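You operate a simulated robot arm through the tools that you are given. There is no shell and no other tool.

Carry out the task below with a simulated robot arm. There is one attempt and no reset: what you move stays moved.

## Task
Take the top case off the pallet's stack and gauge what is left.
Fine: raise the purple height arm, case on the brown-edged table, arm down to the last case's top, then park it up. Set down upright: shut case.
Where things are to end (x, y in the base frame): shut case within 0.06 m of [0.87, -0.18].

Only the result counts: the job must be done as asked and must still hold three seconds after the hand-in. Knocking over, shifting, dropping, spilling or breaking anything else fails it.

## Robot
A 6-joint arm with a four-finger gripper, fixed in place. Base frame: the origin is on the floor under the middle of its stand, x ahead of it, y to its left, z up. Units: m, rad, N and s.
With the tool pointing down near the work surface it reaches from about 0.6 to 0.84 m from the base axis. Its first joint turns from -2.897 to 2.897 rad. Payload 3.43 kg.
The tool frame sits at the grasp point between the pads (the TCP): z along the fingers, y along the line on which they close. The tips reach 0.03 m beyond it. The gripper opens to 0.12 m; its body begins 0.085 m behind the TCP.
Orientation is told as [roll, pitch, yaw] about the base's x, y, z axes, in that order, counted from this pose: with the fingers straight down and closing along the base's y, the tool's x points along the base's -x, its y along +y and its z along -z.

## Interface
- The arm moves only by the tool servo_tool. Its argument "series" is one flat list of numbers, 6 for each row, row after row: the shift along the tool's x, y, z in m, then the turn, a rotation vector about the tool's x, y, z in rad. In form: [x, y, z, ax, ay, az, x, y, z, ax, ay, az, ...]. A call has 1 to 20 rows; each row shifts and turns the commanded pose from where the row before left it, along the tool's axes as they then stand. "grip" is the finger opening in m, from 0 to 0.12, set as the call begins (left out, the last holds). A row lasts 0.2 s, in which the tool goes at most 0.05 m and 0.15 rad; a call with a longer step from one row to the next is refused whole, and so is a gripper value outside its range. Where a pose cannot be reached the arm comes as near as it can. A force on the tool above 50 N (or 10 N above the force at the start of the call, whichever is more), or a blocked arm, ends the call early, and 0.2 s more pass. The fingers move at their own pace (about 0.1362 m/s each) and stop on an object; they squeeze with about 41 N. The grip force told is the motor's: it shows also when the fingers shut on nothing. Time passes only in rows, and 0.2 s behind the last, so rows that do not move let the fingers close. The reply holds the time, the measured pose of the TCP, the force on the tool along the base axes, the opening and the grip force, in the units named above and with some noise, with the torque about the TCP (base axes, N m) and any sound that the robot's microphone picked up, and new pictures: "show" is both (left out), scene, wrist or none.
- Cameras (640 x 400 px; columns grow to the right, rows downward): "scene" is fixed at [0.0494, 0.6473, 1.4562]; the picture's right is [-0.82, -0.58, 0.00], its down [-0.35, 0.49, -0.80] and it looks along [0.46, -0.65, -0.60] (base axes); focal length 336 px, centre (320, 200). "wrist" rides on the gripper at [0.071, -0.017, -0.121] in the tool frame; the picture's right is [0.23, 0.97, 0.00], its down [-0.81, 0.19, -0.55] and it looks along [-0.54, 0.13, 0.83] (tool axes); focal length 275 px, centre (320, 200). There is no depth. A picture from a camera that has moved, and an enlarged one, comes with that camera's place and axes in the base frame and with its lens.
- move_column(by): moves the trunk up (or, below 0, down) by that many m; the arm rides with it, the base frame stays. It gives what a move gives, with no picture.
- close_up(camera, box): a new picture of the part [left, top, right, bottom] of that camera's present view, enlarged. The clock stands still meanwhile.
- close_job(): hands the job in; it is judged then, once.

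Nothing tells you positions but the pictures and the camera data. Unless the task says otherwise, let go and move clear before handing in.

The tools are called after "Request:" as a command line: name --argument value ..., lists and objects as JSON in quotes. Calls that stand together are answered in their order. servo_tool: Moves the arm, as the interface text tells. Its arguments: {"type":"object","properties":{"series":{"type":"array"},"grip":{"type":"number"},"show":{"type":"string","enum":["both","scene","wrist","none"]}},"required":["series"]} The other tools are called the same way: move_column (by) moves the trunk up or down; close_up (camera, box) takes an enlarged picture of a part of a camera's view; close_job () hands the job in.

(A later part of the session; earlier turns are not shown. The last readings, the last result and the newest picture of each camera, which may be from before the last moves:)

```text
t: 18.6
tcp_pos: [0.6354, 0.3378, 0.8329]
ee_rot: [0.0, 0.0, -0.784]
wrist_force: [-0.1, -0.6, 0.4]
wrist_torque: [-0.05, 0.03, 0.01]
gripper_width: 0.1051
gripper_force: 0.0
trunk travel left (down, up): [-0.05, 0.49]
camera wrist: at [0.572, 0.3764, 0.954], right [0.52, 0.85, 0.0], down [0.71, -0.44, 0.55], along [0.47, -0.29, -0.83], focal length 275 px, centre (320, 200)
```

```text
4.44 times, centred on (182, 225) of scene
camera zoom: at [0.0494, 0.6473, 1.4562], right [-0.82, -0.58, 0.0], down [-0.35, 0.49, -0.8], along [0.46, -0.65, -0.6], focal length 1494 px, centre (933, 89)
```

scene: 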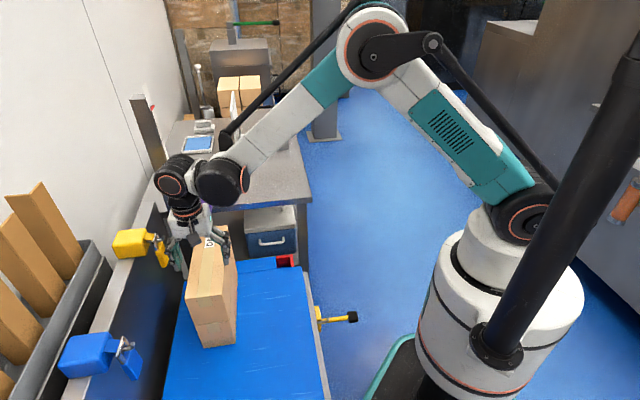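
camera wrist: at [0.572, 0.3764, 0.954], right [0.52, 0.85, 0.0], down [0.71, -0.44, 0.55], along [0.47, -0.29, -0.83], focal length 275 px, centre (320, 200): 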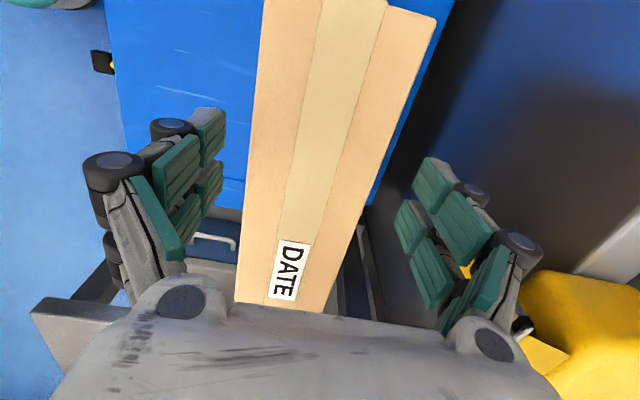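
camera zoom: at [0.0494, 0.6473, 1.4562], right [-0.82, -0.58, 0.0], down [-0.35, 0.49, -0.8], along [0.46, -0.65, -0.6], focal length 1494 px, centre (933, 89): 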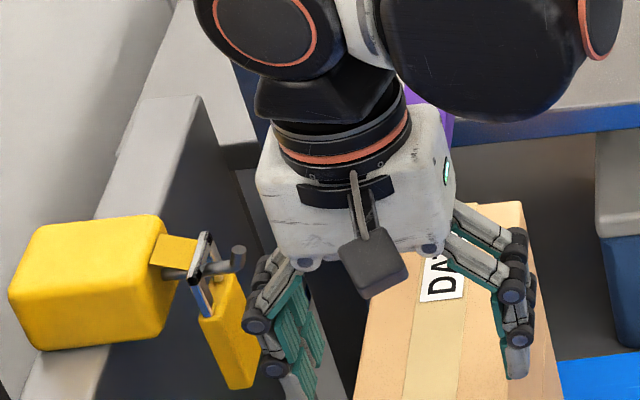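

The fingers are clear of the hook and the case is centred between them. I'll go down to grasp depth, TCP z about 0.73.

Request:
servo_tool --series '[0, -0.001, 0.02, 0, 0, 0, 0, 0, 0.02, 0, 0, 0, 0, 0, 0.02, 0, 0, 0, 0, 0, 0.02, 0, 0, 0, 0, 0, 0.013, 0, 0, 0, 0, 0, 0.01, 0, 0, 0]' --grip 0.105

Request:
close_up --camera "wrist" --box '[180, 60, 564, 300]'

Request:
close_up --camera "scene" --box '[110, 200, 270, 300]'

```text
t: 20.0
tcp_pos: [0.6341, 0.3345, 0.7273]
ee_rot: [0.001, -0.001, -0.786]
wrist_force: [-0.4, -0.2, -0.6]
wrist_torque: [0.02, -0.02, -0.01]
gripper_width: 0.1048
gripper_force: 0.1
trunk travel left (down, up): [-0.05, 0.49]
camera wrist: at [0.5719, 0.3739, 0.8482], right [0.52, 0.85, 0.0], down [0.71, -0.44, 0.55], along [0.47, -0.29, -0.83], focal length 275 px, centre (320, 200)
```

scene: 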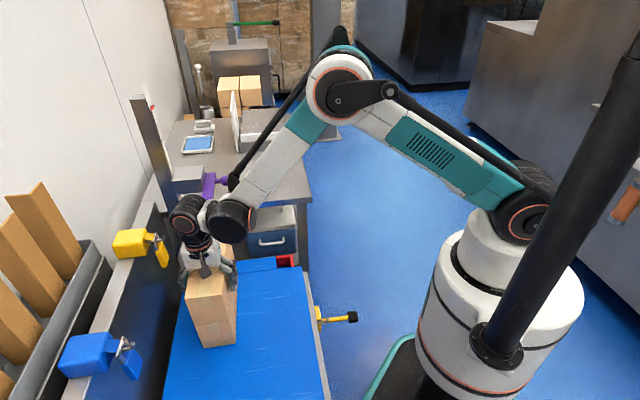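
wrist: 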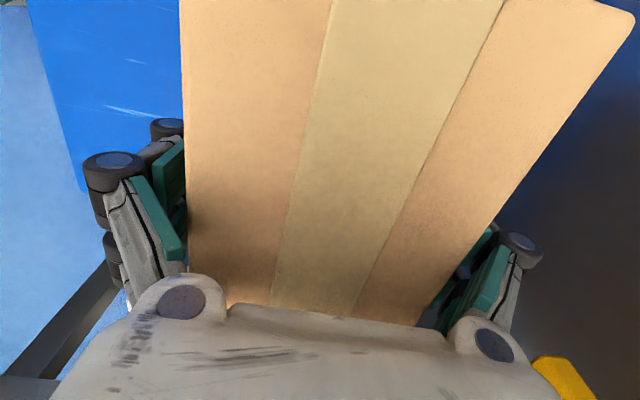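

```text
1.67 times, centred on (372, 180) of wrist
camera zoom: at [0.5719, 0.3739, 0.8482], right [0.52, 0.85, 0.0], down [0.71, -0.44, 0.55], along [0.47, -0.29, -0.83], focal length 459 px, centre (233, 233)
```

zoom: 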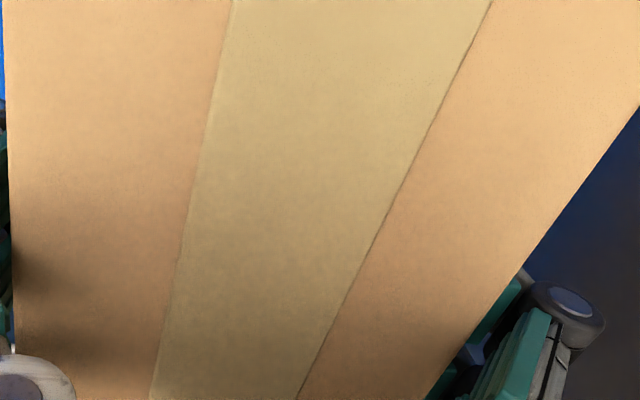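

```text
4.00 times, centred on (190, 250) of scene
camera zoom: at [0.0494, 0.6473, 1.4562], right [-0.82, -0.58, 0.0], down [-0.35, 0.49, -0.8], along [0.46, -0.65, -0.6], focal length 1344 px, centre (840, 0)
```

zoom: 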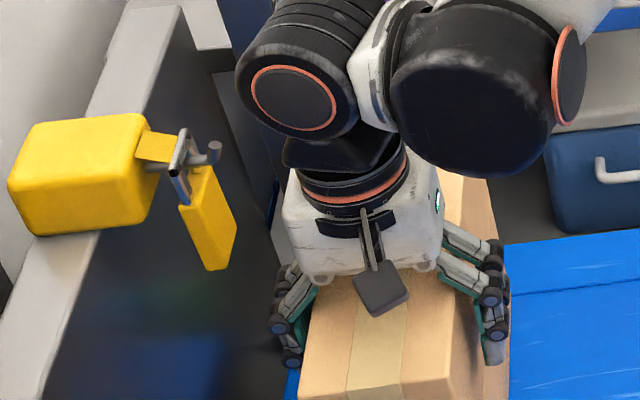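

The fingers straddle the case with no contact. I'll slide a little towards its middle, then close.

Request:
servo_tool --series '[-0.005, 0.0005, 0, 0, 0, 0, -0.005, 0, 0, 0, 0, 0, -0.005, 0, 0, 0, 0, 0]' --grip 0.105 --show "none"

Request:
servo_tool --series '[0, 0, 0, 0, 0, 0, 0, 0, 0, 0, 0, 0, 0, 0, 0, 0, 0, 0]' --grip 0.07 --show "both"

```text
t: 20.8
tcp_pos: [0.6443, 0.3237, 0.7281]
ee_rot: [-0.002, -0.001, -0.786]
wrist_force: [-0.1, -0.3, -0.3]
wrist_torque: [0.01, 0.01, 0.0]
gripper_width: 0.1051
gripper_force: 0.0
trunk travel left (down, up): [-0.05, 0.49]
```

```text
t: 21.6
tcp_pos: [0.6466, 0.323, 0.7291]
ee_rot: [0.0, 0.0, -0.785]
wrist_force: [3.7, 3.2, 11.7]
wrist_torque: [0.01, 0.37, -0.46]
gripper_width: 0.0904
gripper_force: 41.0
trunk travel left (down, up): [-0.05, 0.49]
camera wrist: at [0.5825, 0.364, 0.8495], right [0.53, 0.85, 0.0], down [0.71, -0.44, 0.55], along [0.47, -0.29, -0.83], focal length 275 px, centre (320, 200)
```

scene: 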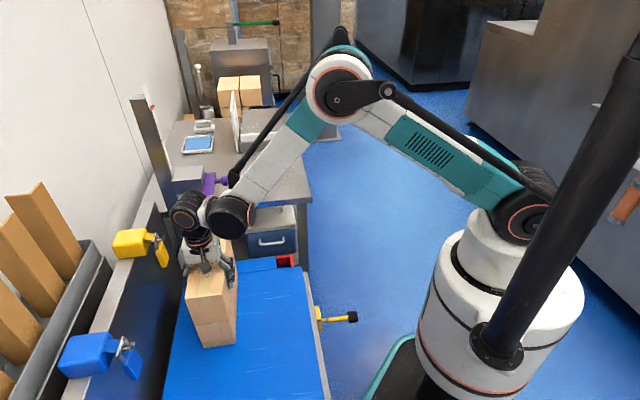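
wrist: 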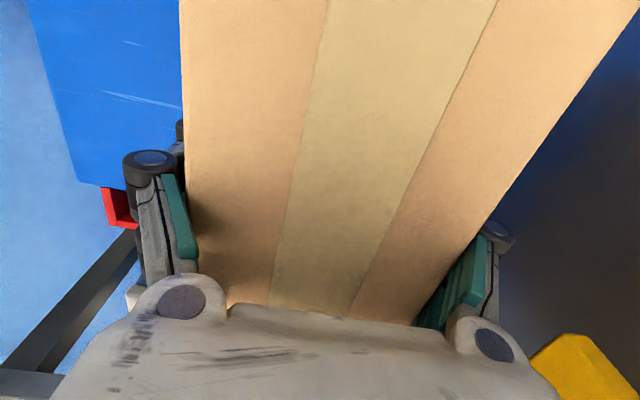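

Gripped at 0.090 m. I'll do a small test lift.

Request:
servo_tool --series '[0, 0, -0.003, 0, 0, 0, 0, 0, -0.004, 0, 0, 0, 0, 0, -0.004, 0, 0, 0, 0, 0, 0, 0, 0, 0]' --show "both"

Request:
close_up --camera "scene" --box '[150, 250, 294, 360]'

```text
t: 22.6
tcp_pos: [0.646, 0.3253, 0.7385]
ee_rot: [0.0, -0.001, -0.787]
wrist_force: [0.1, 0.0, -12.8]
wrist_torque: [0.27, 0.26, -0.03]
gripper_width: 0.0898
gripper_force: 41.0
trunk travel left (down, up): [-0.05, 0.49]
camera wrist: at [0.5833, 0.3638, 0.8591], right [0.52, 0.85, 0.0], down [0.71, -0.44, 0.55], along [0.47, -0.29, -0.83], focal length 275 px, centre (320, 200)
```

scene: 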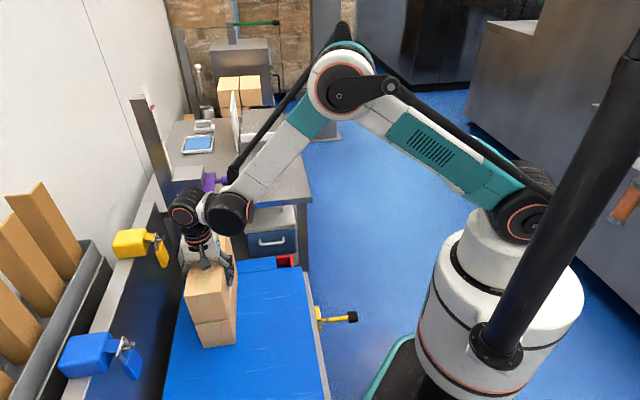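
wrist: 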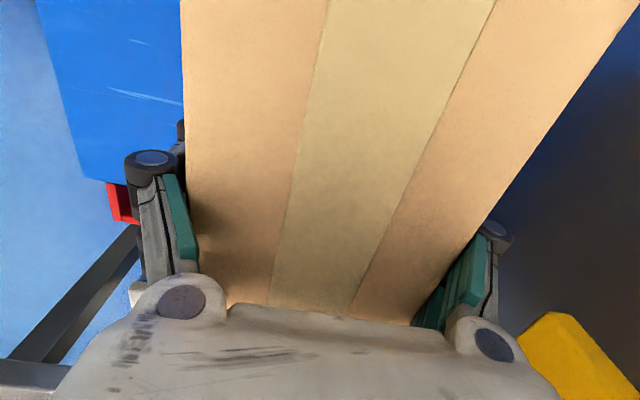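

```text
3.64 times, centred on (222, 305) of scene
camera zoom: at [0.0494, 0.6473, 1.4562], right [-0.82, -0.58, 0.0], down [-0.35, 0.49, -0.8], along [0.46, -0.65, -0.6], focal length 1222 px, centre (676, -182)
```

zoom: 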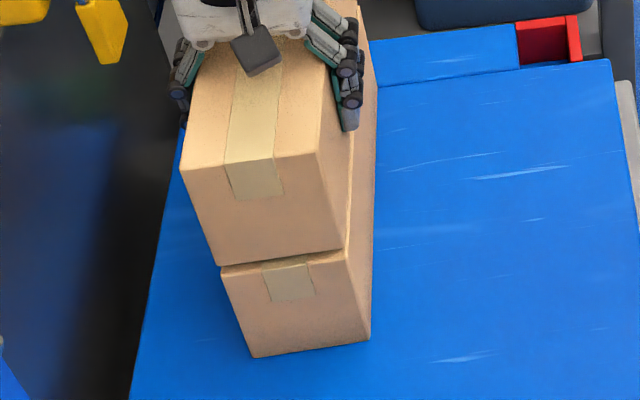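

The case is fully off, weighing about 1.3 kg and hanging level. I'll ease it away from the padlock, raise it a little, then slide it out from under the bar before going higher.

Request:
servo_tool --series '[0, -0.008, -0.004, 0, 0, 0, 0, -0.008, -0.008, 0, 0, 0, 0.01, -0.012, -0.008, 0, 0, 0, 0.02, -0.02, 0, 0, 0, 0, 0.025, -0.025, 0, 0, 0, 0, 0.025, -0.025, 0, 0, 0, 0, 0.02, -0.025, 0, 0, 0, 0]' --show "both"

Request:
close_up --camera "scene" --box '[130, 150, 290, 360]'

```text
t: 24.2
tcp_pos: [0.486, 0.3085, 0.7576]
ee_rot: [0.0, 0.001, -0.786]
wrist_force: [1.4, 0.5, -13.5]
wrist_torque: [0.22, 0.27, 0.04]
gripper_width: 0.0898
gripper_force: 41.0
trunk travel left (down, up): [-0.05, 0.49]
camera wrist: at [0.4231, 0.3477, 0.8786], right [0.53, 0.85, 0.0], down [0.71, -0.44, 0.55], along [0.47, -0.29, -0.83], focal length 275 px, centre (320, 200)
```

scene: 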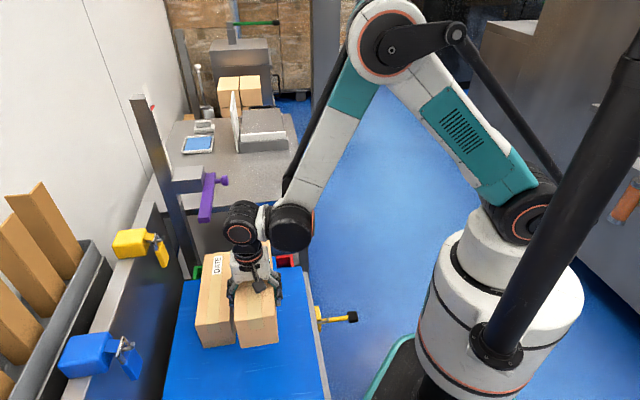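
wrist: 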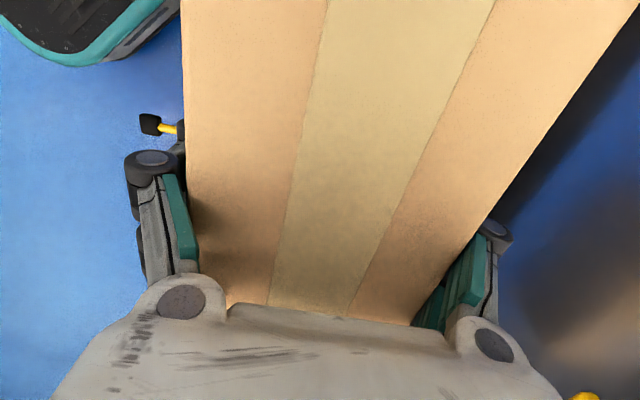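

```text
1.90 times, centred on (210, 255) of scene
camera zoom: at [0.0494, 0.6473, 1.4562], right [-0.82, -0.58, 0.0], down [-0.35, 0.49, -0.8], along [0.46, -0.65, -0.6], focal length 640 px, centre (530, 95)
```

zoom: 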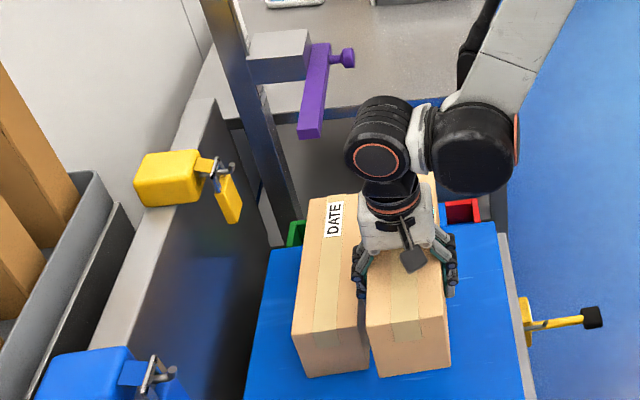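

The top case is out, the lower one is still in place, and the gauge arm is holding up. I'll raise the carried case above table height and take it across on a line that keeps clear of the purple knob.

Request:
servo_tool --series '[0, 0, -0.03, 0, 0, 0, 0, 0, -0.035, 0, 0, 0, 0, 0, -0.035, 0, 0, 0, 0, 0, -0.035, 0, 0, 0, -0.02, -0.008, -0.01, 0, 0, 0, -0.03, -0.008, 0, 0, 0, 0, -0.035, -0.01, 0, 0, 0, 0, -0.035, -0.01, 0, 0, 0, 0, -0.035, -0.01, 0, 0, 0, 0, -0.035, -0.01, 0, 0, 0, 0, -0.035, -0.01, 0, 0, 0, 0, -0.035, -0.01, 0, 0, 0, 0]' --show "both"

```text
t: 26.8
tcp_pos: [0.6173, 0.0687, 0.9045]
ee_rot: [0.0, -0.001, -0.784]
wrist_force: [-0.3, 0.2, -12.0]
wrist_torque: [0.23, 0.26, 0.04]
gripper_width: 0.0897
gripper_force: 40.9
trunk travel left (down, up): [-0.05, 0.49]
camera wrist: at [0.5552, 0.1077, 1.0247], right [0.52, 0.85, 0.0], down [0.71, -0.44, 0.55], along [0.47, -0.29, -0.83], focal length 275 px, centre (320, 200)
```

scene: 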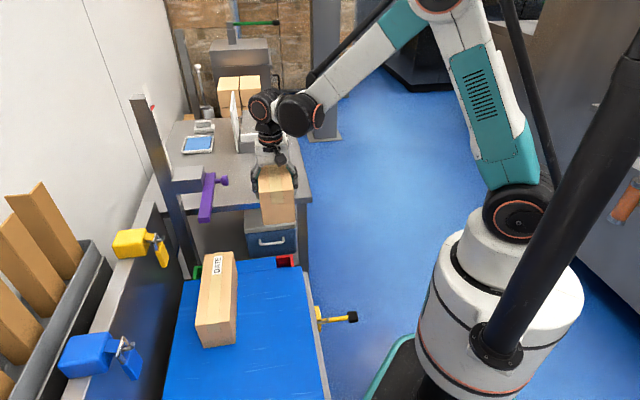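
wrist: 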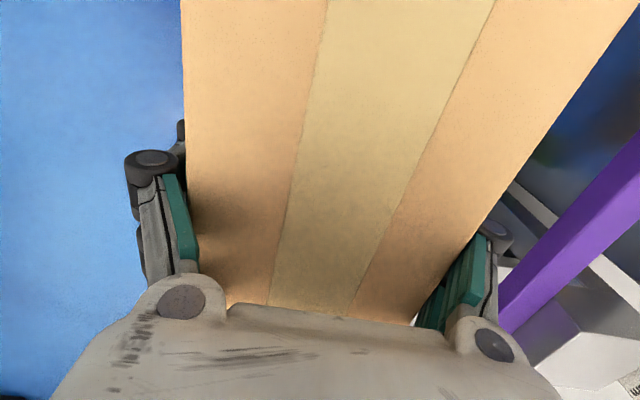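

The case hangs steadily above the table's near edge, and the lower case hasn't moved. The table top computes to z of about 0.724. Next I'll carry it out over the target.

Request:
servo_tool --series '[-0.03, -0.001, 0, 0, 0, 0, -0.035, -0.001, 0, 0, 0, 0, -0.035, -0.001, 0, 0, 0, 0, -0.035, -0.001, 0, 0, 0, 0, -0.035, -0.001, 0, 0, 0, 0, -0.035, -0.001, 0, 0, 0, 0, -0.035, -0.001, 0, 0, 0, 0, -0.035, -0.001, 0, 0, 0, 0, -0.025, -0.001, 0, 0, 0, 0]' --show "both"

Request:
close_up --camera "scene" --box '[200, 80, 344, 210]'

```text
t: 28.8
tcp_pos: [0.8264, -0.1484, 0.903]
ee_rot: [0.0, 0.001, -0.785]
wrist_force: [0.1, 0.0, -11.9]
wrist_torque: [0.28, 0.25, 0.01]
gripper_width: 0.0896
gripper_force: 41.1
trunk travel left (down, up): [-0.05, 0.49]
camera wrist: at [0.7624, -0.1087, 1.0243], right [0.53, 0.85, 0.0], down [0.71, -0.44, 0.55], along [0.47, -0.29, -0.83], focal length 275 px, centre (320, 200)
```

scene: 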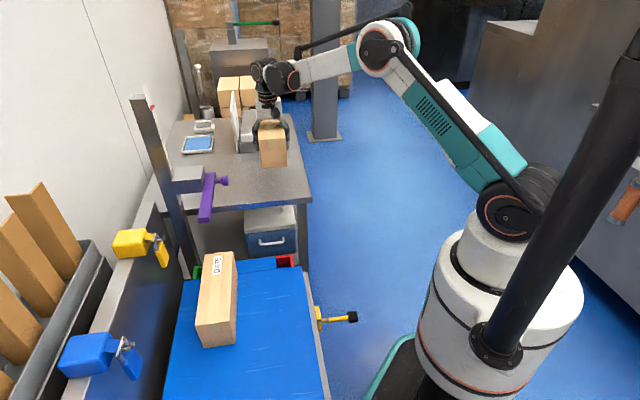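
wrist: 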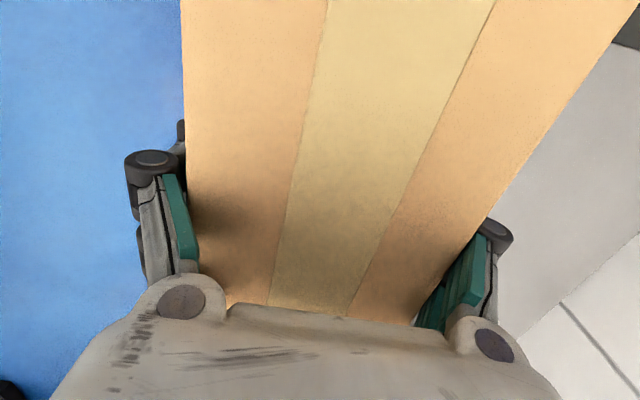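

```text
3.08 times, centred on (272, 145) of scene
camera zoom: at [0.0494, 0.6473, 1.4562], right [-0.82, -0.58, 0.0], down [-0.35, 0.49, -0.8], along [0.46, -0.65, -0.6], focal length 1034 px, centre (468, 369)
```

zoom: 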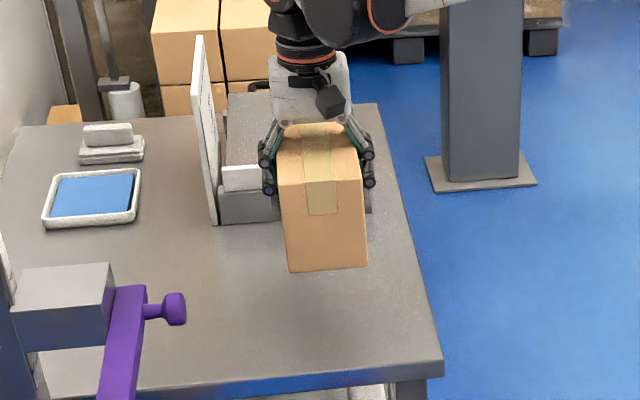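

The case centre is over about (0.845, -0.168), within 0.03 m of the target. I'll nudge it slightly further out and lower it to just above the table.

Request:
servo_tool --series '[-0.005, 0.002, 0.02, 0, 0, 0, -0.003, 0.002, 0.025, 0, 0, 0, 0, 0, 0.025, 0, 0, 0, 0, 0, 0.02, 0, 0, 0, 0, 0, 0.012, 0, 0, 0]' --show "both"

Request:
close_up --camera "scene" --box '[200, 80, 344, 210]'

```text
t: 30.0
tcp_pos: [0.8333, -0.1508, 0.801]
ee_rot: [0.0, 0.002, -0.784]
wrist_force: [-0.5, 0.1, -12.7]
wrist_torque: [0.27, 0.26, 0.06]
gripper_width: 0.0896
gripper_force: 41.0
trunk travel left (down, up): [-0.05, 0.49]
camera wrist: at [0.7701, -0.1117, 0.9213], right [0.52, 0.85, 0.0], down [0.71, -0.44, 0.55], along [0.47, -0.29, -0.83], focal length 275 px, centre (320, 200)
```

scene: 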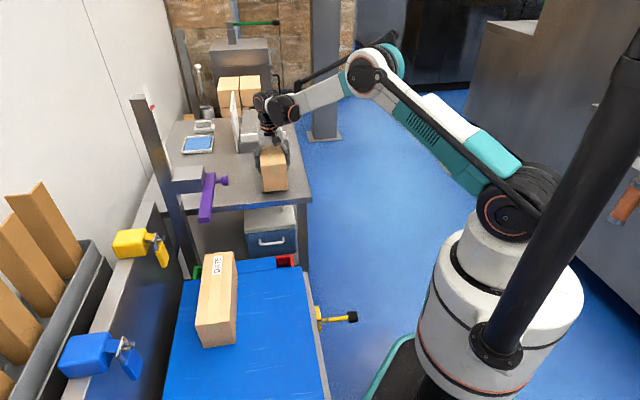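
wrist: 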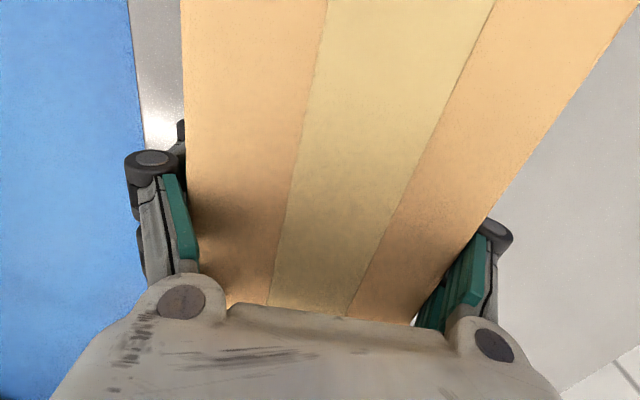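

```text
3.08 times, centred on (272, 145) of scene
camera zoom: at [0.0494, 0.6473, 1.4562], right [-0.82, -0.58, 0.0], down [-0.35, 0.49, -0.8], along [0.46, -0.65, -0.6], focal length 1034 px, centre (468, 369)
```

zoom: 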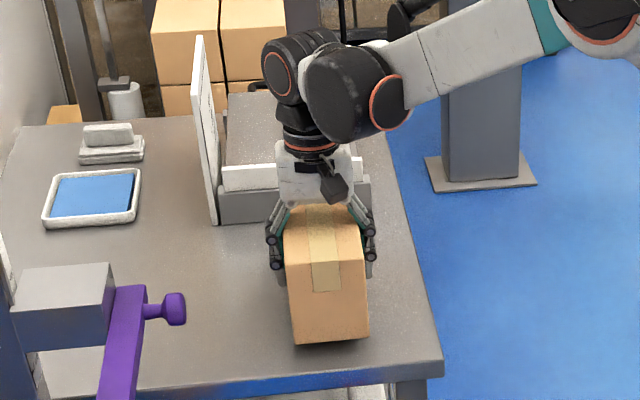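

Request:
servo_tool --series '[0, 0, 0.005, 0, 0, 0, 0, 0, 0.004, 0, 0, 0, 0, 0, 0.003, 0, 0, 0]' --show "none"

Request:
servo_tool --series '[0, 0, 0.003, 0, 0, 0, 0, 0, 0, 0, 0, 0]' --show "none"

Request:
servo_tool --series '[0, 0, 0.003, 0, 0, 0, 0, 0, 0, 0, 0, 0]' --show "scene"

Request:
close_up --camera "scene" --box '[230, 130, 326, 210]'

```text
t: 30.8
tcp_pos: [0.8316, -0.1511, 0.7887]
ee_rot: [0.0, 0.002, -0.786]
wrist_force: [-0.4, 0.0, -12.0]
wrist_torque: [0.26, 0.28, -0.04]
gripper_width: 0.0896
gripper_force: 41.2
trunk travel left (down, up): [-0.05, 0.49]
```

```text
t: 31.4
tcp_pos: [0.8329, -0.1505, 0.786]
ee_rot: [0.001, -0.001, -0.785]
wrist_force: [-0.2, 0.4, -13.2]
wrist_torque: [0.26, 0.26, 0.01]
gripper_width: 0.09
gripper_force: 41.1
trunk travel left (down, up): [-0.05, 0.49]
```

```text
t: 32.0
tcp_pos: [0.8318, -0.1509, 0.7831]
ee_rot: [-0.001, 0.002, -0.785]
wrist_force: [0.2, 0.4, -12.4]
wrist_torque: [0.28, 0.3, 0.01]
gripper_width: 0.0897
gripper_force: 40.8
trunk travel left (down, up): [-0.05, 0.49]
```

scene: 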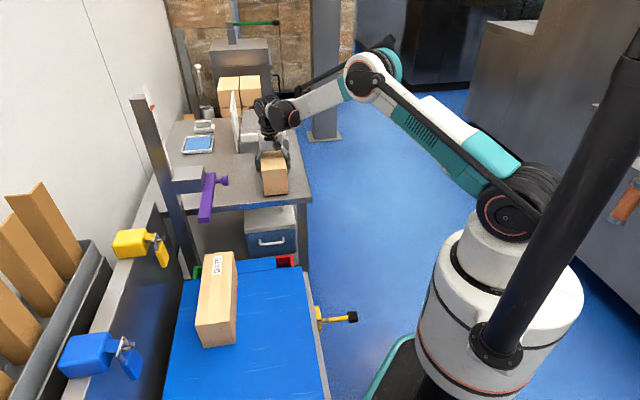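

```text
5.00 times, centred on (278, 170) of scene
camera zoom: at [0.0494, 0.6473, 1.4562], right [-0.82, -0.58, 0.0], down [-0.35, 0.49, -0.8], along [0.46, -0.65, -0.6], focal length 1681 px, centre (530, 350)
```

zoom: 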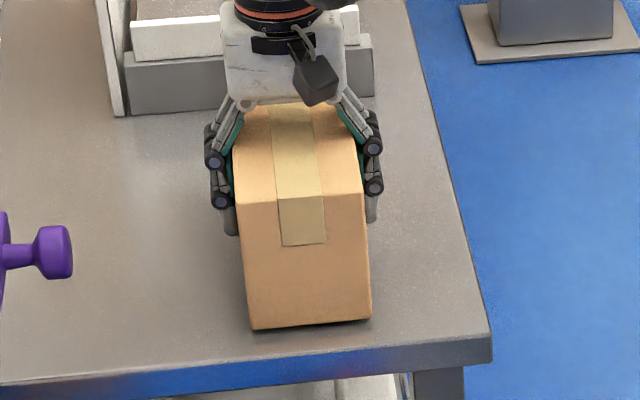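

No contact yet, so I'll keep lowering in small steps.

Request:
servo_tool --series '[0, 0, 0.003, 0, 0, 0, 0, 0, 0, 0, 0, 0]' --show "none"

Request:
servo_tool --series '[0, 0, 0.002, 0, 0, 0, 0, 0, 0, 0, 0, 0]' --show "none"

Request:
servo_tool --series '[0, 0, 0.002, 0, 0, 0, 0, 0, 0, 0, 0, 0]' --show "none"

```text
t: 32.6
tcp_pos: [0.8322, -0.1503, 0.7797]
ee_rot: [0.001, 0.002, -0.785]
wrist_force: [-0.7, 0.8, -11.5]
wrist_torque: [0.27, 0.26, -0.03]
gripper_width: 0.0894
gripper_force: 41.1
trunk travel left (down, up): [-0.05, 0.49]
```

```text
t: 33.2
tcp_pos: [0.8325, -0.1499, 0.7781]
ee_rot: [0.0, 0.001, -0.786]
wrist_force: [1.1, -0.4, -12.3]
wrist_torque: [0.28, 0.22, -0.02]
gripper_width: 0.0901
gripper_force: 40.7
trunk travel left (down, up): [-0.05, 0.49]
```

```text
t: 33.8
tcp_pos: [0.832, -0.1505, 0.777]
ee_rot: [-0.001, -0.003, -0.785]
wrist_force: [5.2, 0.4, 5.6]
wrist_torque: [-0.83, -0.51, 0.12]
gripper_width: 0.09
gripper_force: 40.9
trunk travel left (down, up): [-0.05, 0.49]
```

The load has gone from -12 N to +6 N, so the case is resting on the table. I'll let go and check before rising.

Request:
servo_tool --series '[0, 0, 0, 0, 0, 0, 0, 0, 0, 0, 0, 0, 0, 0, 0, 0, 0, 0]' --grip 0.115 --show "both"

Request:
close_up --camera "scene" --box '[230, 130, 326, 210]'

```text
t: 34.6
tcp_pos: [0.8326, -0.1501, 0.7766]
ee_rot: [0.0, -0.001, -0.787]
wrist_force: [0.2, 0.6, -0.3]
wrist_torque: [0.01, -0.02, 0.0]
gripper_width: 0.115
gripper_force: 0.1
trunk travel left (down, up): [-0.05, 0.49]
camera wrist: at [0.7692, -0.1107, 0.8976], right [0.52, 0.85, 0.0], down [0.71, -0.44, 0.55], along [0.47, -0.29, -0.83], focal length 275 px, centre (320, 200)
```

scene: 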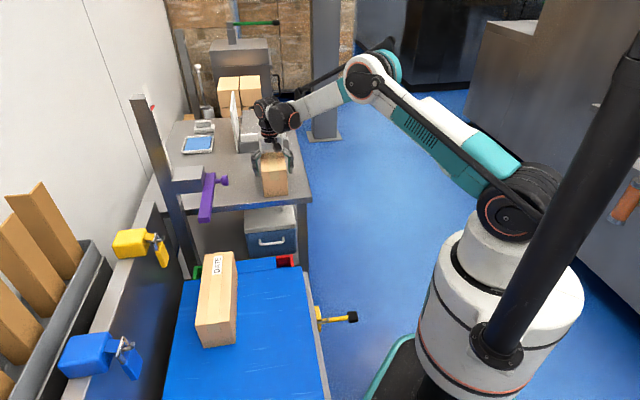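
wrist: 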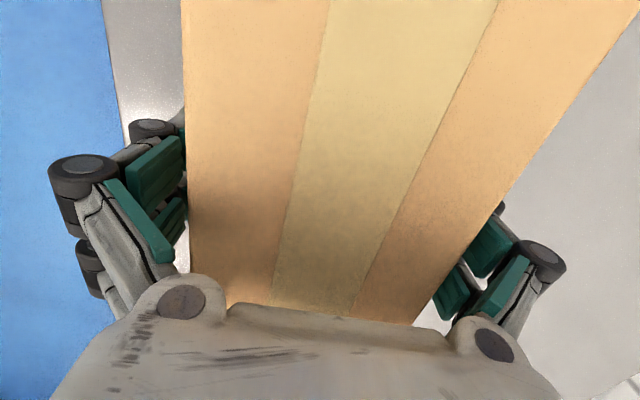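

```text
5.00 times, centred on (278, 170) of scene
camera zoom: at [0.0494, 0.6473, 1.4562], right [-0.82, -0.58, 0.0], down [-0.35, 0.49, -0.8], along [0.46, -0.65, -0.6], focal length 1681 px, centre (530, 350)
```

zoom: 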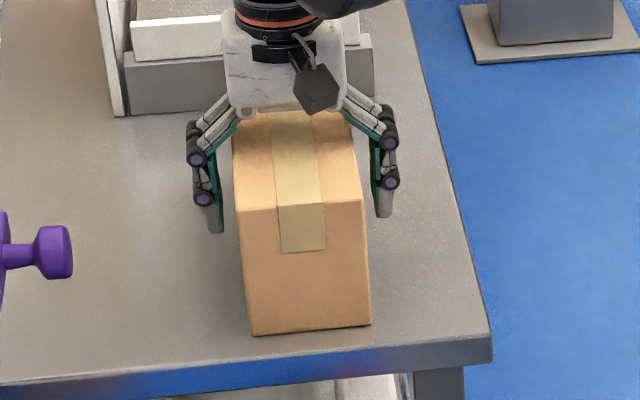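

The case sits flat and upright. I'll rise straight up and then look at where it ended and at the gauge.

Request:
servo_tool --series '[0, 0, -0.02, 0, 0, 0, 0, 0, -0.03, 0, 0, 0, 0, 0, -0.035, 0, 0, 0, 0, 0, -0.035, 0, 0, 0, 0, 0, -0.035, 0, 0, 0, 0, 0, -0.035, 0, 0, 0, 0, 0, -0.035, 0, 0, 0, 0.035, 0, 0, 0, 0, 0, 0.035, 0, 0, 0, 0, 0, 0.035, 0, 0, 0, 0, 0]' --grip 0.115 --show "both"

Request:
close_up --camera "wrist" --box '[180, 60, 500, 260]'

Request:
close_up --camera "scene" --box '[220, 110, 332, 210]'

Request:
close_up --camera "scene" --box '[160, 160, 256, 260]'

```text
t: 36.8
tcp_pos: [0.7571, -0.0775, 1.0033]
ee_rot: [0.0, 0.001, -0.785]
wrist_force: [-0.5, 0.0, 0.0]
wrist_torque: [-0.01, -0.02, 0.02]
gripper_width: 0.1151
gripper_force: 0.2
trunk travel left (down, up): [-0.05, 0.49]
camera wrist: at [0.6944, -0.0375, 1.1237], right [0.52, 0.85, 0.0], down [0.71, -0.44, 0.55], along [0.47, -0.29, -0.83], focal length 275 px, centre (320, 200)
```

scene: 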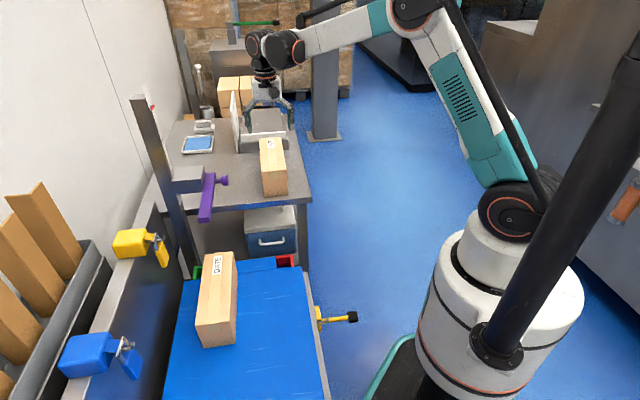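
wrist: 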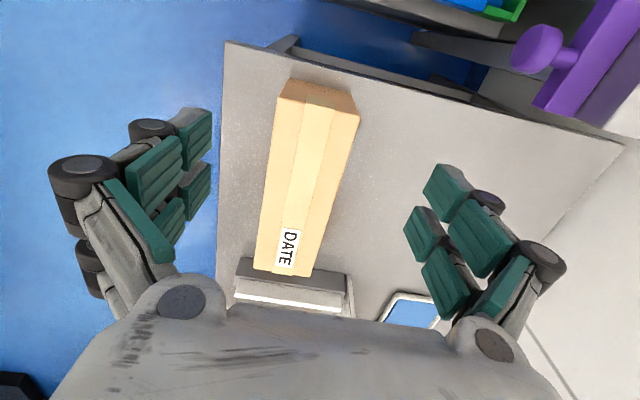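

```text
2.00 times, centred on (340, 160) of wrist
camera zoom: at [0.6944, -0.0375, 1.1237], right [0.52, 0.85, 0.0], down [0.71, -0.44, 0.55], along [0.47, -0.29, -0.83], focal length 551 px, centre (280, 280)
```

zoom: 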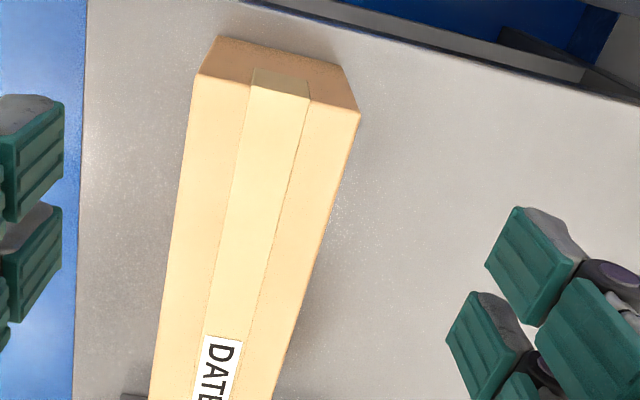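

```text
4.00 times, centred on (276, 160) of scene
camera zoom: at [0.0494, 0.6473, 1.4562], right [-0.82, -0.58, 0.0], down [-0.35, 0.49, -0.8], along [0.46, -0.65, -0.6], focal length 1344 px, centre (496, 360)
```

zoom: 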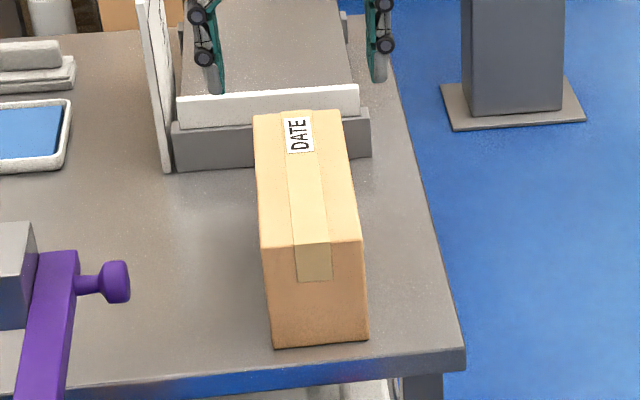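

```text
4.00 times, centred on (208, 210) of scene
camera zoom: at [0.0494, 0.6473, 1.4562], right [-0.82, -0.58, 0.0], down [-0.35, 0.49, -0.8], along [0.46, -0.65, -0.6], focal length 1344 px, centre (768, 160)
```

zoom: 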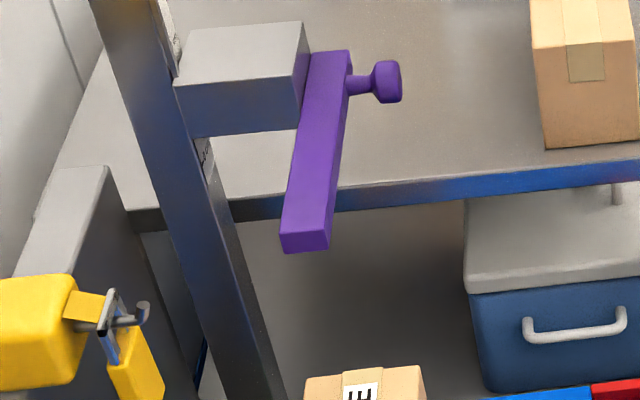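

The placed case is centred near (0.854, -0.171), about 0.02 m from the target. Now I'll go back over the purple bar.

Request:
servo_tool --series '[0.0344, 0, 0, 0, 0, 0, 0.0344, 0, 0, 0, 0, 0, 0.0344, 0, 0, 0, 0, 0, 0.0344, 0, 0, 0, 0, 0, 0.0344, 0, 0, 0, 0, 0, 0, 0.034, 0, 0, 0, 0, 0, 0.034, 0, 0, 0, 0, 0, 0.034, 0, 0, 0, 0, 0, 0.034, 0, 0, 0, 0, 0, 0.034, 0, 0, 0, 0, 0, 0.0345, 0, 0, 0, 0, 0, 0, 0, 0, 0, 0]' --grip 0.07 --show "both"

Request:
close_up --camera "wrist" --box '[200, 20, 440, 170]'

```text
t: 39.4
tcp_pos: [0.7794, 0.1915, 1.0025]
ee_rot: [0.001, 0.0, -0.785]
wrist_force: [0.4, -0.1, -0.1]
wrist_torque: [-0.02, 0.01, 0.03]
gripper_width: 0.0703
gripper_force: 0.1
trunk travel left (down, up): [-0.05, 0.49]
camera wrist: at [0.7169, 0.2308, 1.123], right [0.53, 0.85, 0.0], down [0.71, -0.44, 0.55], along [0.47, -0.29, -0.83], focal length 275 px, centre (320, 200)
```

scene: 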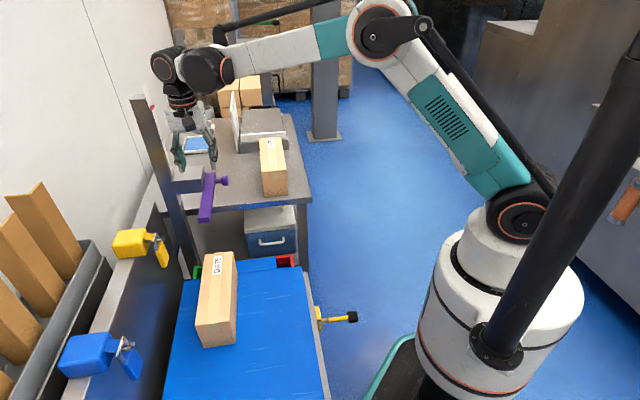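
wrist: 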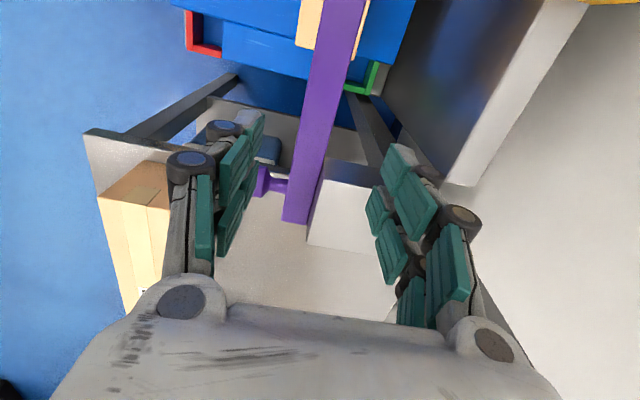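

```text
2.67 times, centred on (320, 95) of wrist
camera zoom: at [0.7169, 0.2308, 1.123], right [0.53, 0.85, 0.0], down [0.71, -0.44, 0.55], along [0.47, -0.29, -0.83], focal length 734 px, centre (320, 480)
```

zoom: 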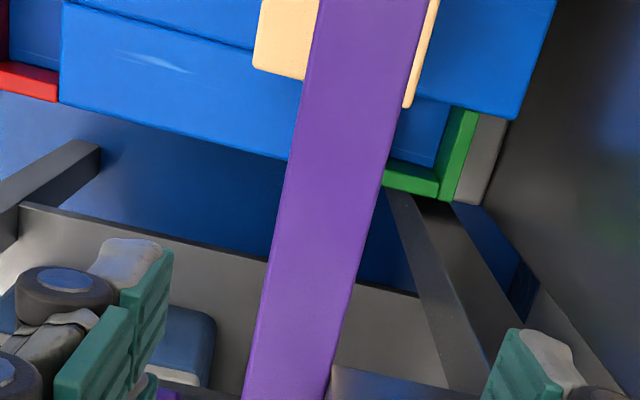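

Request:
servo_tool --series '[-0.002, -0.0012, 0.03, 0, 0, 0, 0, 0, 0.03, 0, 0, 0, 0, 0, 0.03, 0, 0, 0, 0, 0, 0.02, 0, 0, 0, 0, 0, 0.0135, 0, 0, 0]' --grip 0.07 --show "none"

Request:
servo_tool --series '[0, 0, 0, 0, 0, 0, 0, 0, 0, 0, 0, 0, 0, 0, 0, 0, 0, 0]' --grip 0.01 --show "both"

Request:
close_up --camera "scene" --box '[130, 90, 274, 230]'

```text
t: 40.6
tcp_pos: [0.7806, 0.188, 0.8785]
ee_rot: [0.0, 0.0, -0.786]
wrist_force: [0.3, -0.3, 0.1]
wrist_torque: [-0.02, -0.03, 0.0]
gripper_width: 0.07
gripper_force: 0.0
trunk travel left (down, up): [-0.05, 0.49]
```

```text
t: 41.4
tcp_pos: [0.7813, 0.1876, 0.878]
ee_rot: [-0.002, 0.0, -0.785]
wrist_force: [-11.0, -5.4, -9.1]
wrist_torque: [-0.16, 0.2, -0.05]
gripper_width: 0.0292
gripper_force: 44.8
trunk travel left (down, up): [-0.05, 0.49]
camera wrist: at [0.7178, 0.2277, 0.9993], right [0.53, 0.85, 0.0], down [0.71, -0.44, 0.55], along [0.47, -0.29, -0.83], focal length 275 px, centre (320, 200)
```

scene: 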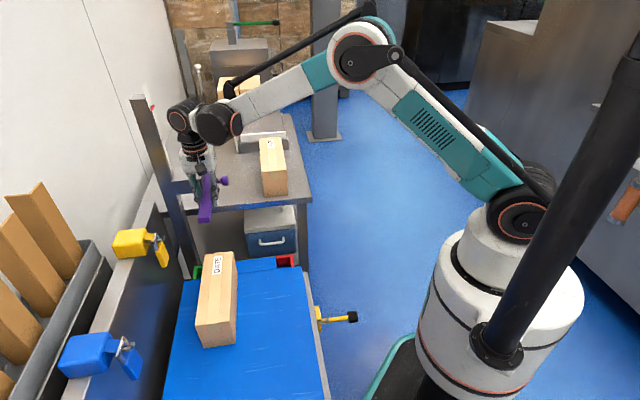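
wrist: 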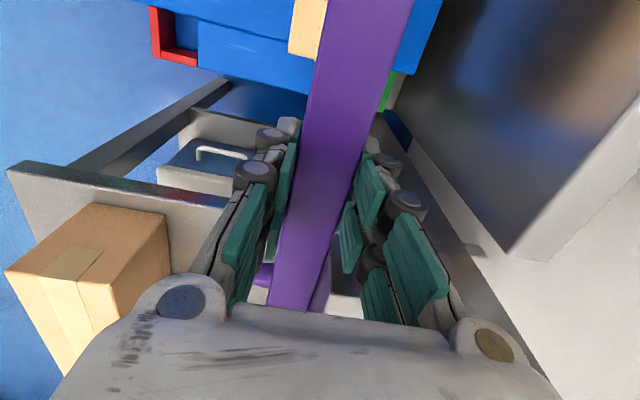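

```text
2.86 times, centred on (202, 160) of scene
camera zoom: at [0.0494, 0.6473, 1.4562], right [-0.82, -0.58, 0.0], down [-0.35, 0.49, -0.8], along [0.46, -0.65, -0.6], focal length 960 px, centre (657, 314)
```

zoom: 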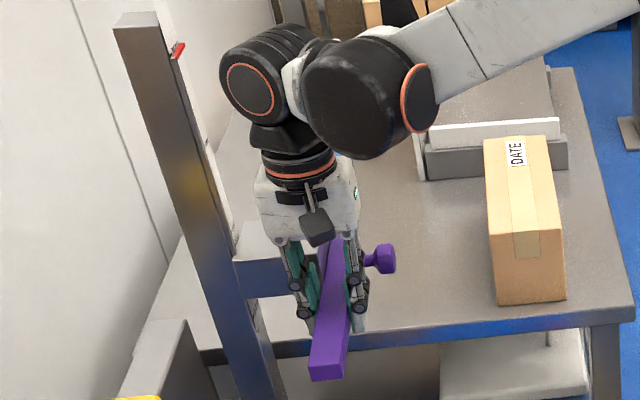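

I have the bar gripped well. I'll lower it most of the way and check the gap to the last case.

Request:
servo_tool --series '[0, -0.001, 0.005, 0, 0, 0, 0, 0, 0.012, 0, 0, 0, 0, 0, 0.014, 0, 0, 0, 0, 0, 0.014, 0, 0, 0, 0, 0, 0.014, 0, 0, 0, 0, 0, 0.014, 0, 0, 0, 0, 0, 0.014, 0, 0, 0, 0, 0, 0.014, 0, 0, 0, 0, 0, 0.014, 0, 0, 0, 0, 0, 0.014, 0, 0, 0, 0, 0, 0.014, 0, 0, 0]' --show "both"

Request:
close_up --camera "scene" --box '[150, 170, 278, 290]'

Request:
close_up --camera "scene" --box '[130, 90, 226, 170]'

```text
t: 43.8
tcp_pos: [0.7808, 0.1881, 0.7338]
ee_rot: [-0.001, 0.001, -0.783]
wrist_force: [20.2, 14.0, 0.7]
wrist_torque: [-0.1, -0.55, -0.95]
gripper_width: 0.0288
gripper_force: 44.4
trunk travel left (down, up): [-0.05, 0.49]
camera wrist: at [0.7177, 0.2276, 0.8554], right [0.52, 0.85, 0.0], down [0.71, -0.44, 0.55], along [0.47, -0.29, -0.83], focal length 275 px, centre (320, 200)
```

scene: 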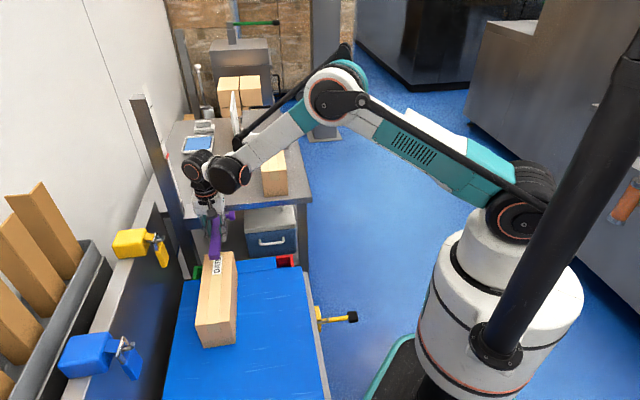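
wrist: 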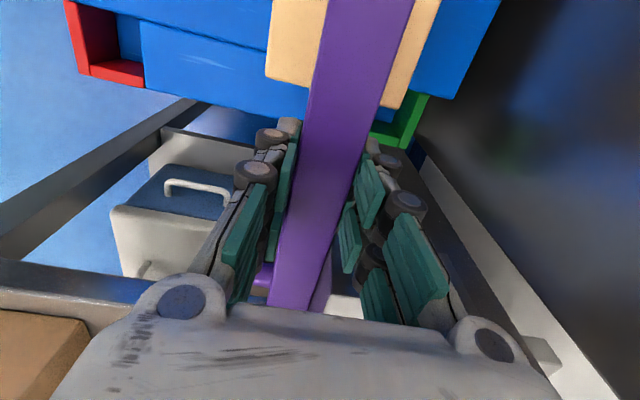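

```text
3.33 times, centred on (214, 230) of scene
camera zoom: at [0.0494, 0.6473, 1.4562], right [-0.82, -0.58, 0.0], down [-0.35, 0.49, -0.8], along [0.46, -0.65, -0.6], focal length 1120 px, centre (673, 100)
```

zoom: 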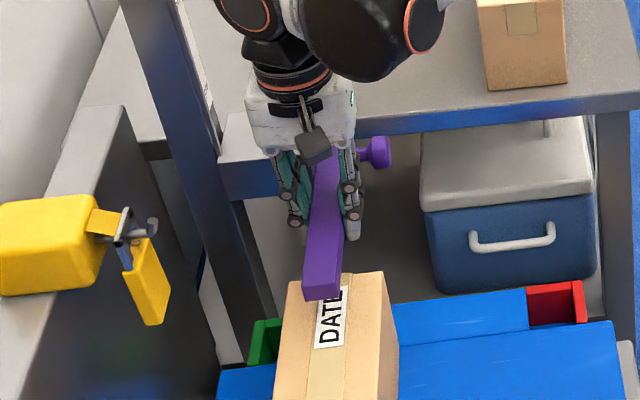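

```text
5.00 times, centred on (178, 130) of scene
camera zoom: at [0.0494, 0.6473, 1.4562], right [-0.82, -0.58, 0.0], down [-0.35, 0.49, -0.8], along [0.46, -0.65, -0.6], focal length 1681 px, centre (1030, 550)
```

zoom: 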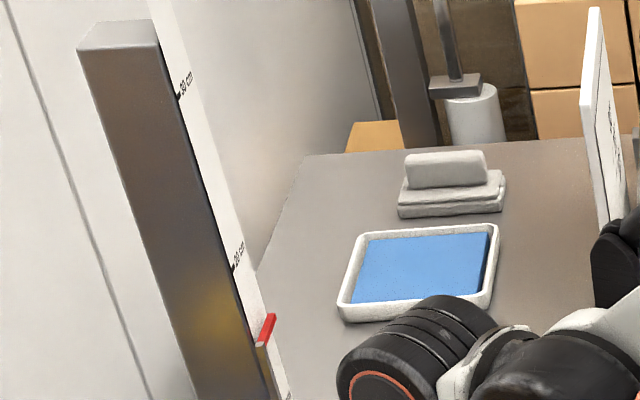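

The gauge is coming down smoothly and the pointer reads around 15 cm, so roughly 4 cm remain. I'll go closer, then take fine steps watching the vertical force.

Request:
servo_tool --series '[0, 0.002, 0.01, 0, 0, 0, 0, 0, 0.01, 0, 0, 0, 0, 0, 0.008, 0, 0, 0, 0, 0, 0, 0, 0, 0]' --show "scene"

Request:
close_up --camera "scene" --box '[180, 210, 276, 280]'

```text
t: 44.8
tcp_pos: [0.7806, 0.1887, 0.7062]
ee_rot: [-0.001, -0.001, -0.783]
wrist_force: [-10.6, -2.1, -1.7]
wrist_torque: [0.44, 0.81, -0.14]
gripper_width: 0.029
gripper_force: 45.0
trunk travel left (down, up): [-0.05, 0.49]
```

scene: 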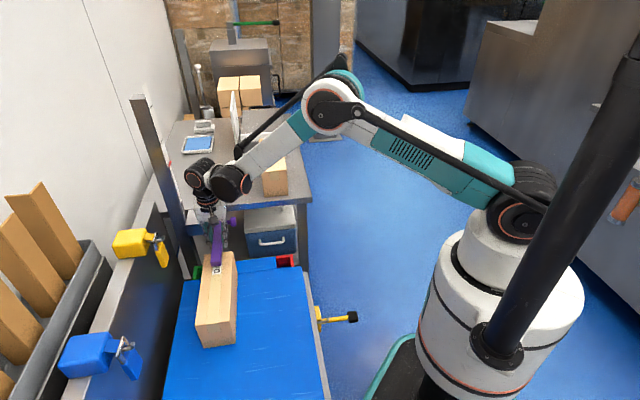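

```text
5.71 times, centred on (228, 245) of scene
camera zoom: at [0.0494, 0.6473, 1.4562], right [-0.82, -0.58, 0.0], down [-0.35, 0.49, -0.8], along [0.46, -0.65, -0.6], focal length 1921 px, centre (846, -57)
```

zoom: 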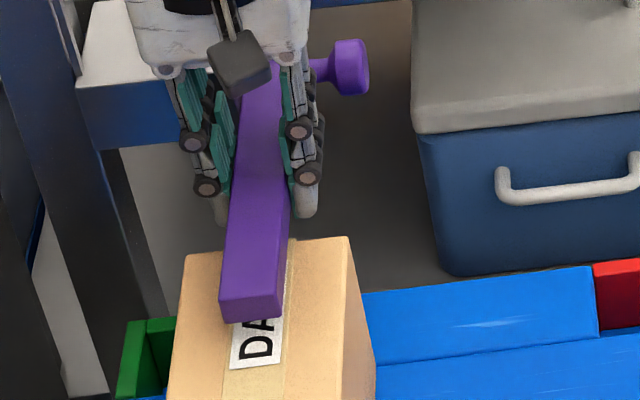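

Request:
servo_tool --series '[0, 0, 0.003, 0, 0, 0, 0, 0, 0, 0, 0, 0]' --show "none"

Request:
servo_tool --series '[0, 0, 0.003, 0, 0, 0, 0, 0, 0, 0, 0, 0]' --show "none"

Request:
servo_tool --series '[0, 0, 0.002, 0, 0, 0, 0, 0, 0, 0, 0, 0]' --show "scene"

Request:
close_up --camera "scene" --box '[180, 210, 276, 280]'

```text
t: 45.4
tcp_pos: [0.7806, 0.1892, 0.7054]
ee_rot: [-0.001, 0.0, -0.787]
wrist_force: [-20.5, -6.8, -0.1]
wrist_torque: [0.24, 0.84, -0.11]
gripper_width: 0.0291
gripper_force: 44.9
trunk travel left (down, up): [-0.05, 0.49]
```

```text
t: 46.0
tcp_pos: [0.7807, 0.1882, 0.7021]
ee_rot: [0.0, -0.001, -0.786]
wrist_force: [-26.7, -11.0, 1.2]
wrist_torque: [-0.07, 0.64, 0.01]
gripper_width: 0.029
gripper_force: 45.2
trunk travel left (down, up): [-0.05, 0.49]
```

```text
t: 46.6
tcp_pos: [0.7814, 0.1877, 0.7017]
ee_rot: [0.001, 0.001, -0.785]
wrist_force: [-29.9, -13.4, 1.3]
wrist_torque: [-0.5, 0.23, 0.05]
gripper_width: 0.029
gripper_force: 44.7
trunk travel left (down, up): [-0.05, 0.49]
```

scene: 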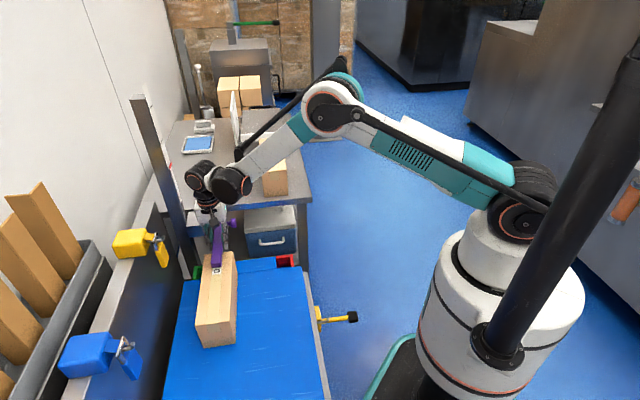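

```text
5.71 times, centred on (228, 245) of scene
camera zoom: at [0.0494, 0.6473, 1.4562], right [-0.82, -0.58, 0.0], down [-0.35, 0.49, -0.8], along [0.46, -0.65, -0.6], focal length 1921 px, centre (846, -57)
```

zoom: 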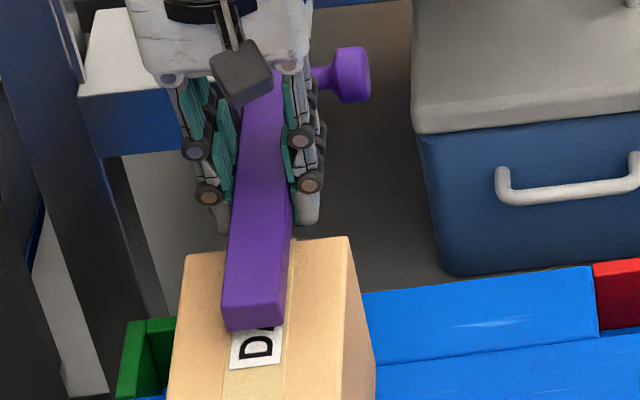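

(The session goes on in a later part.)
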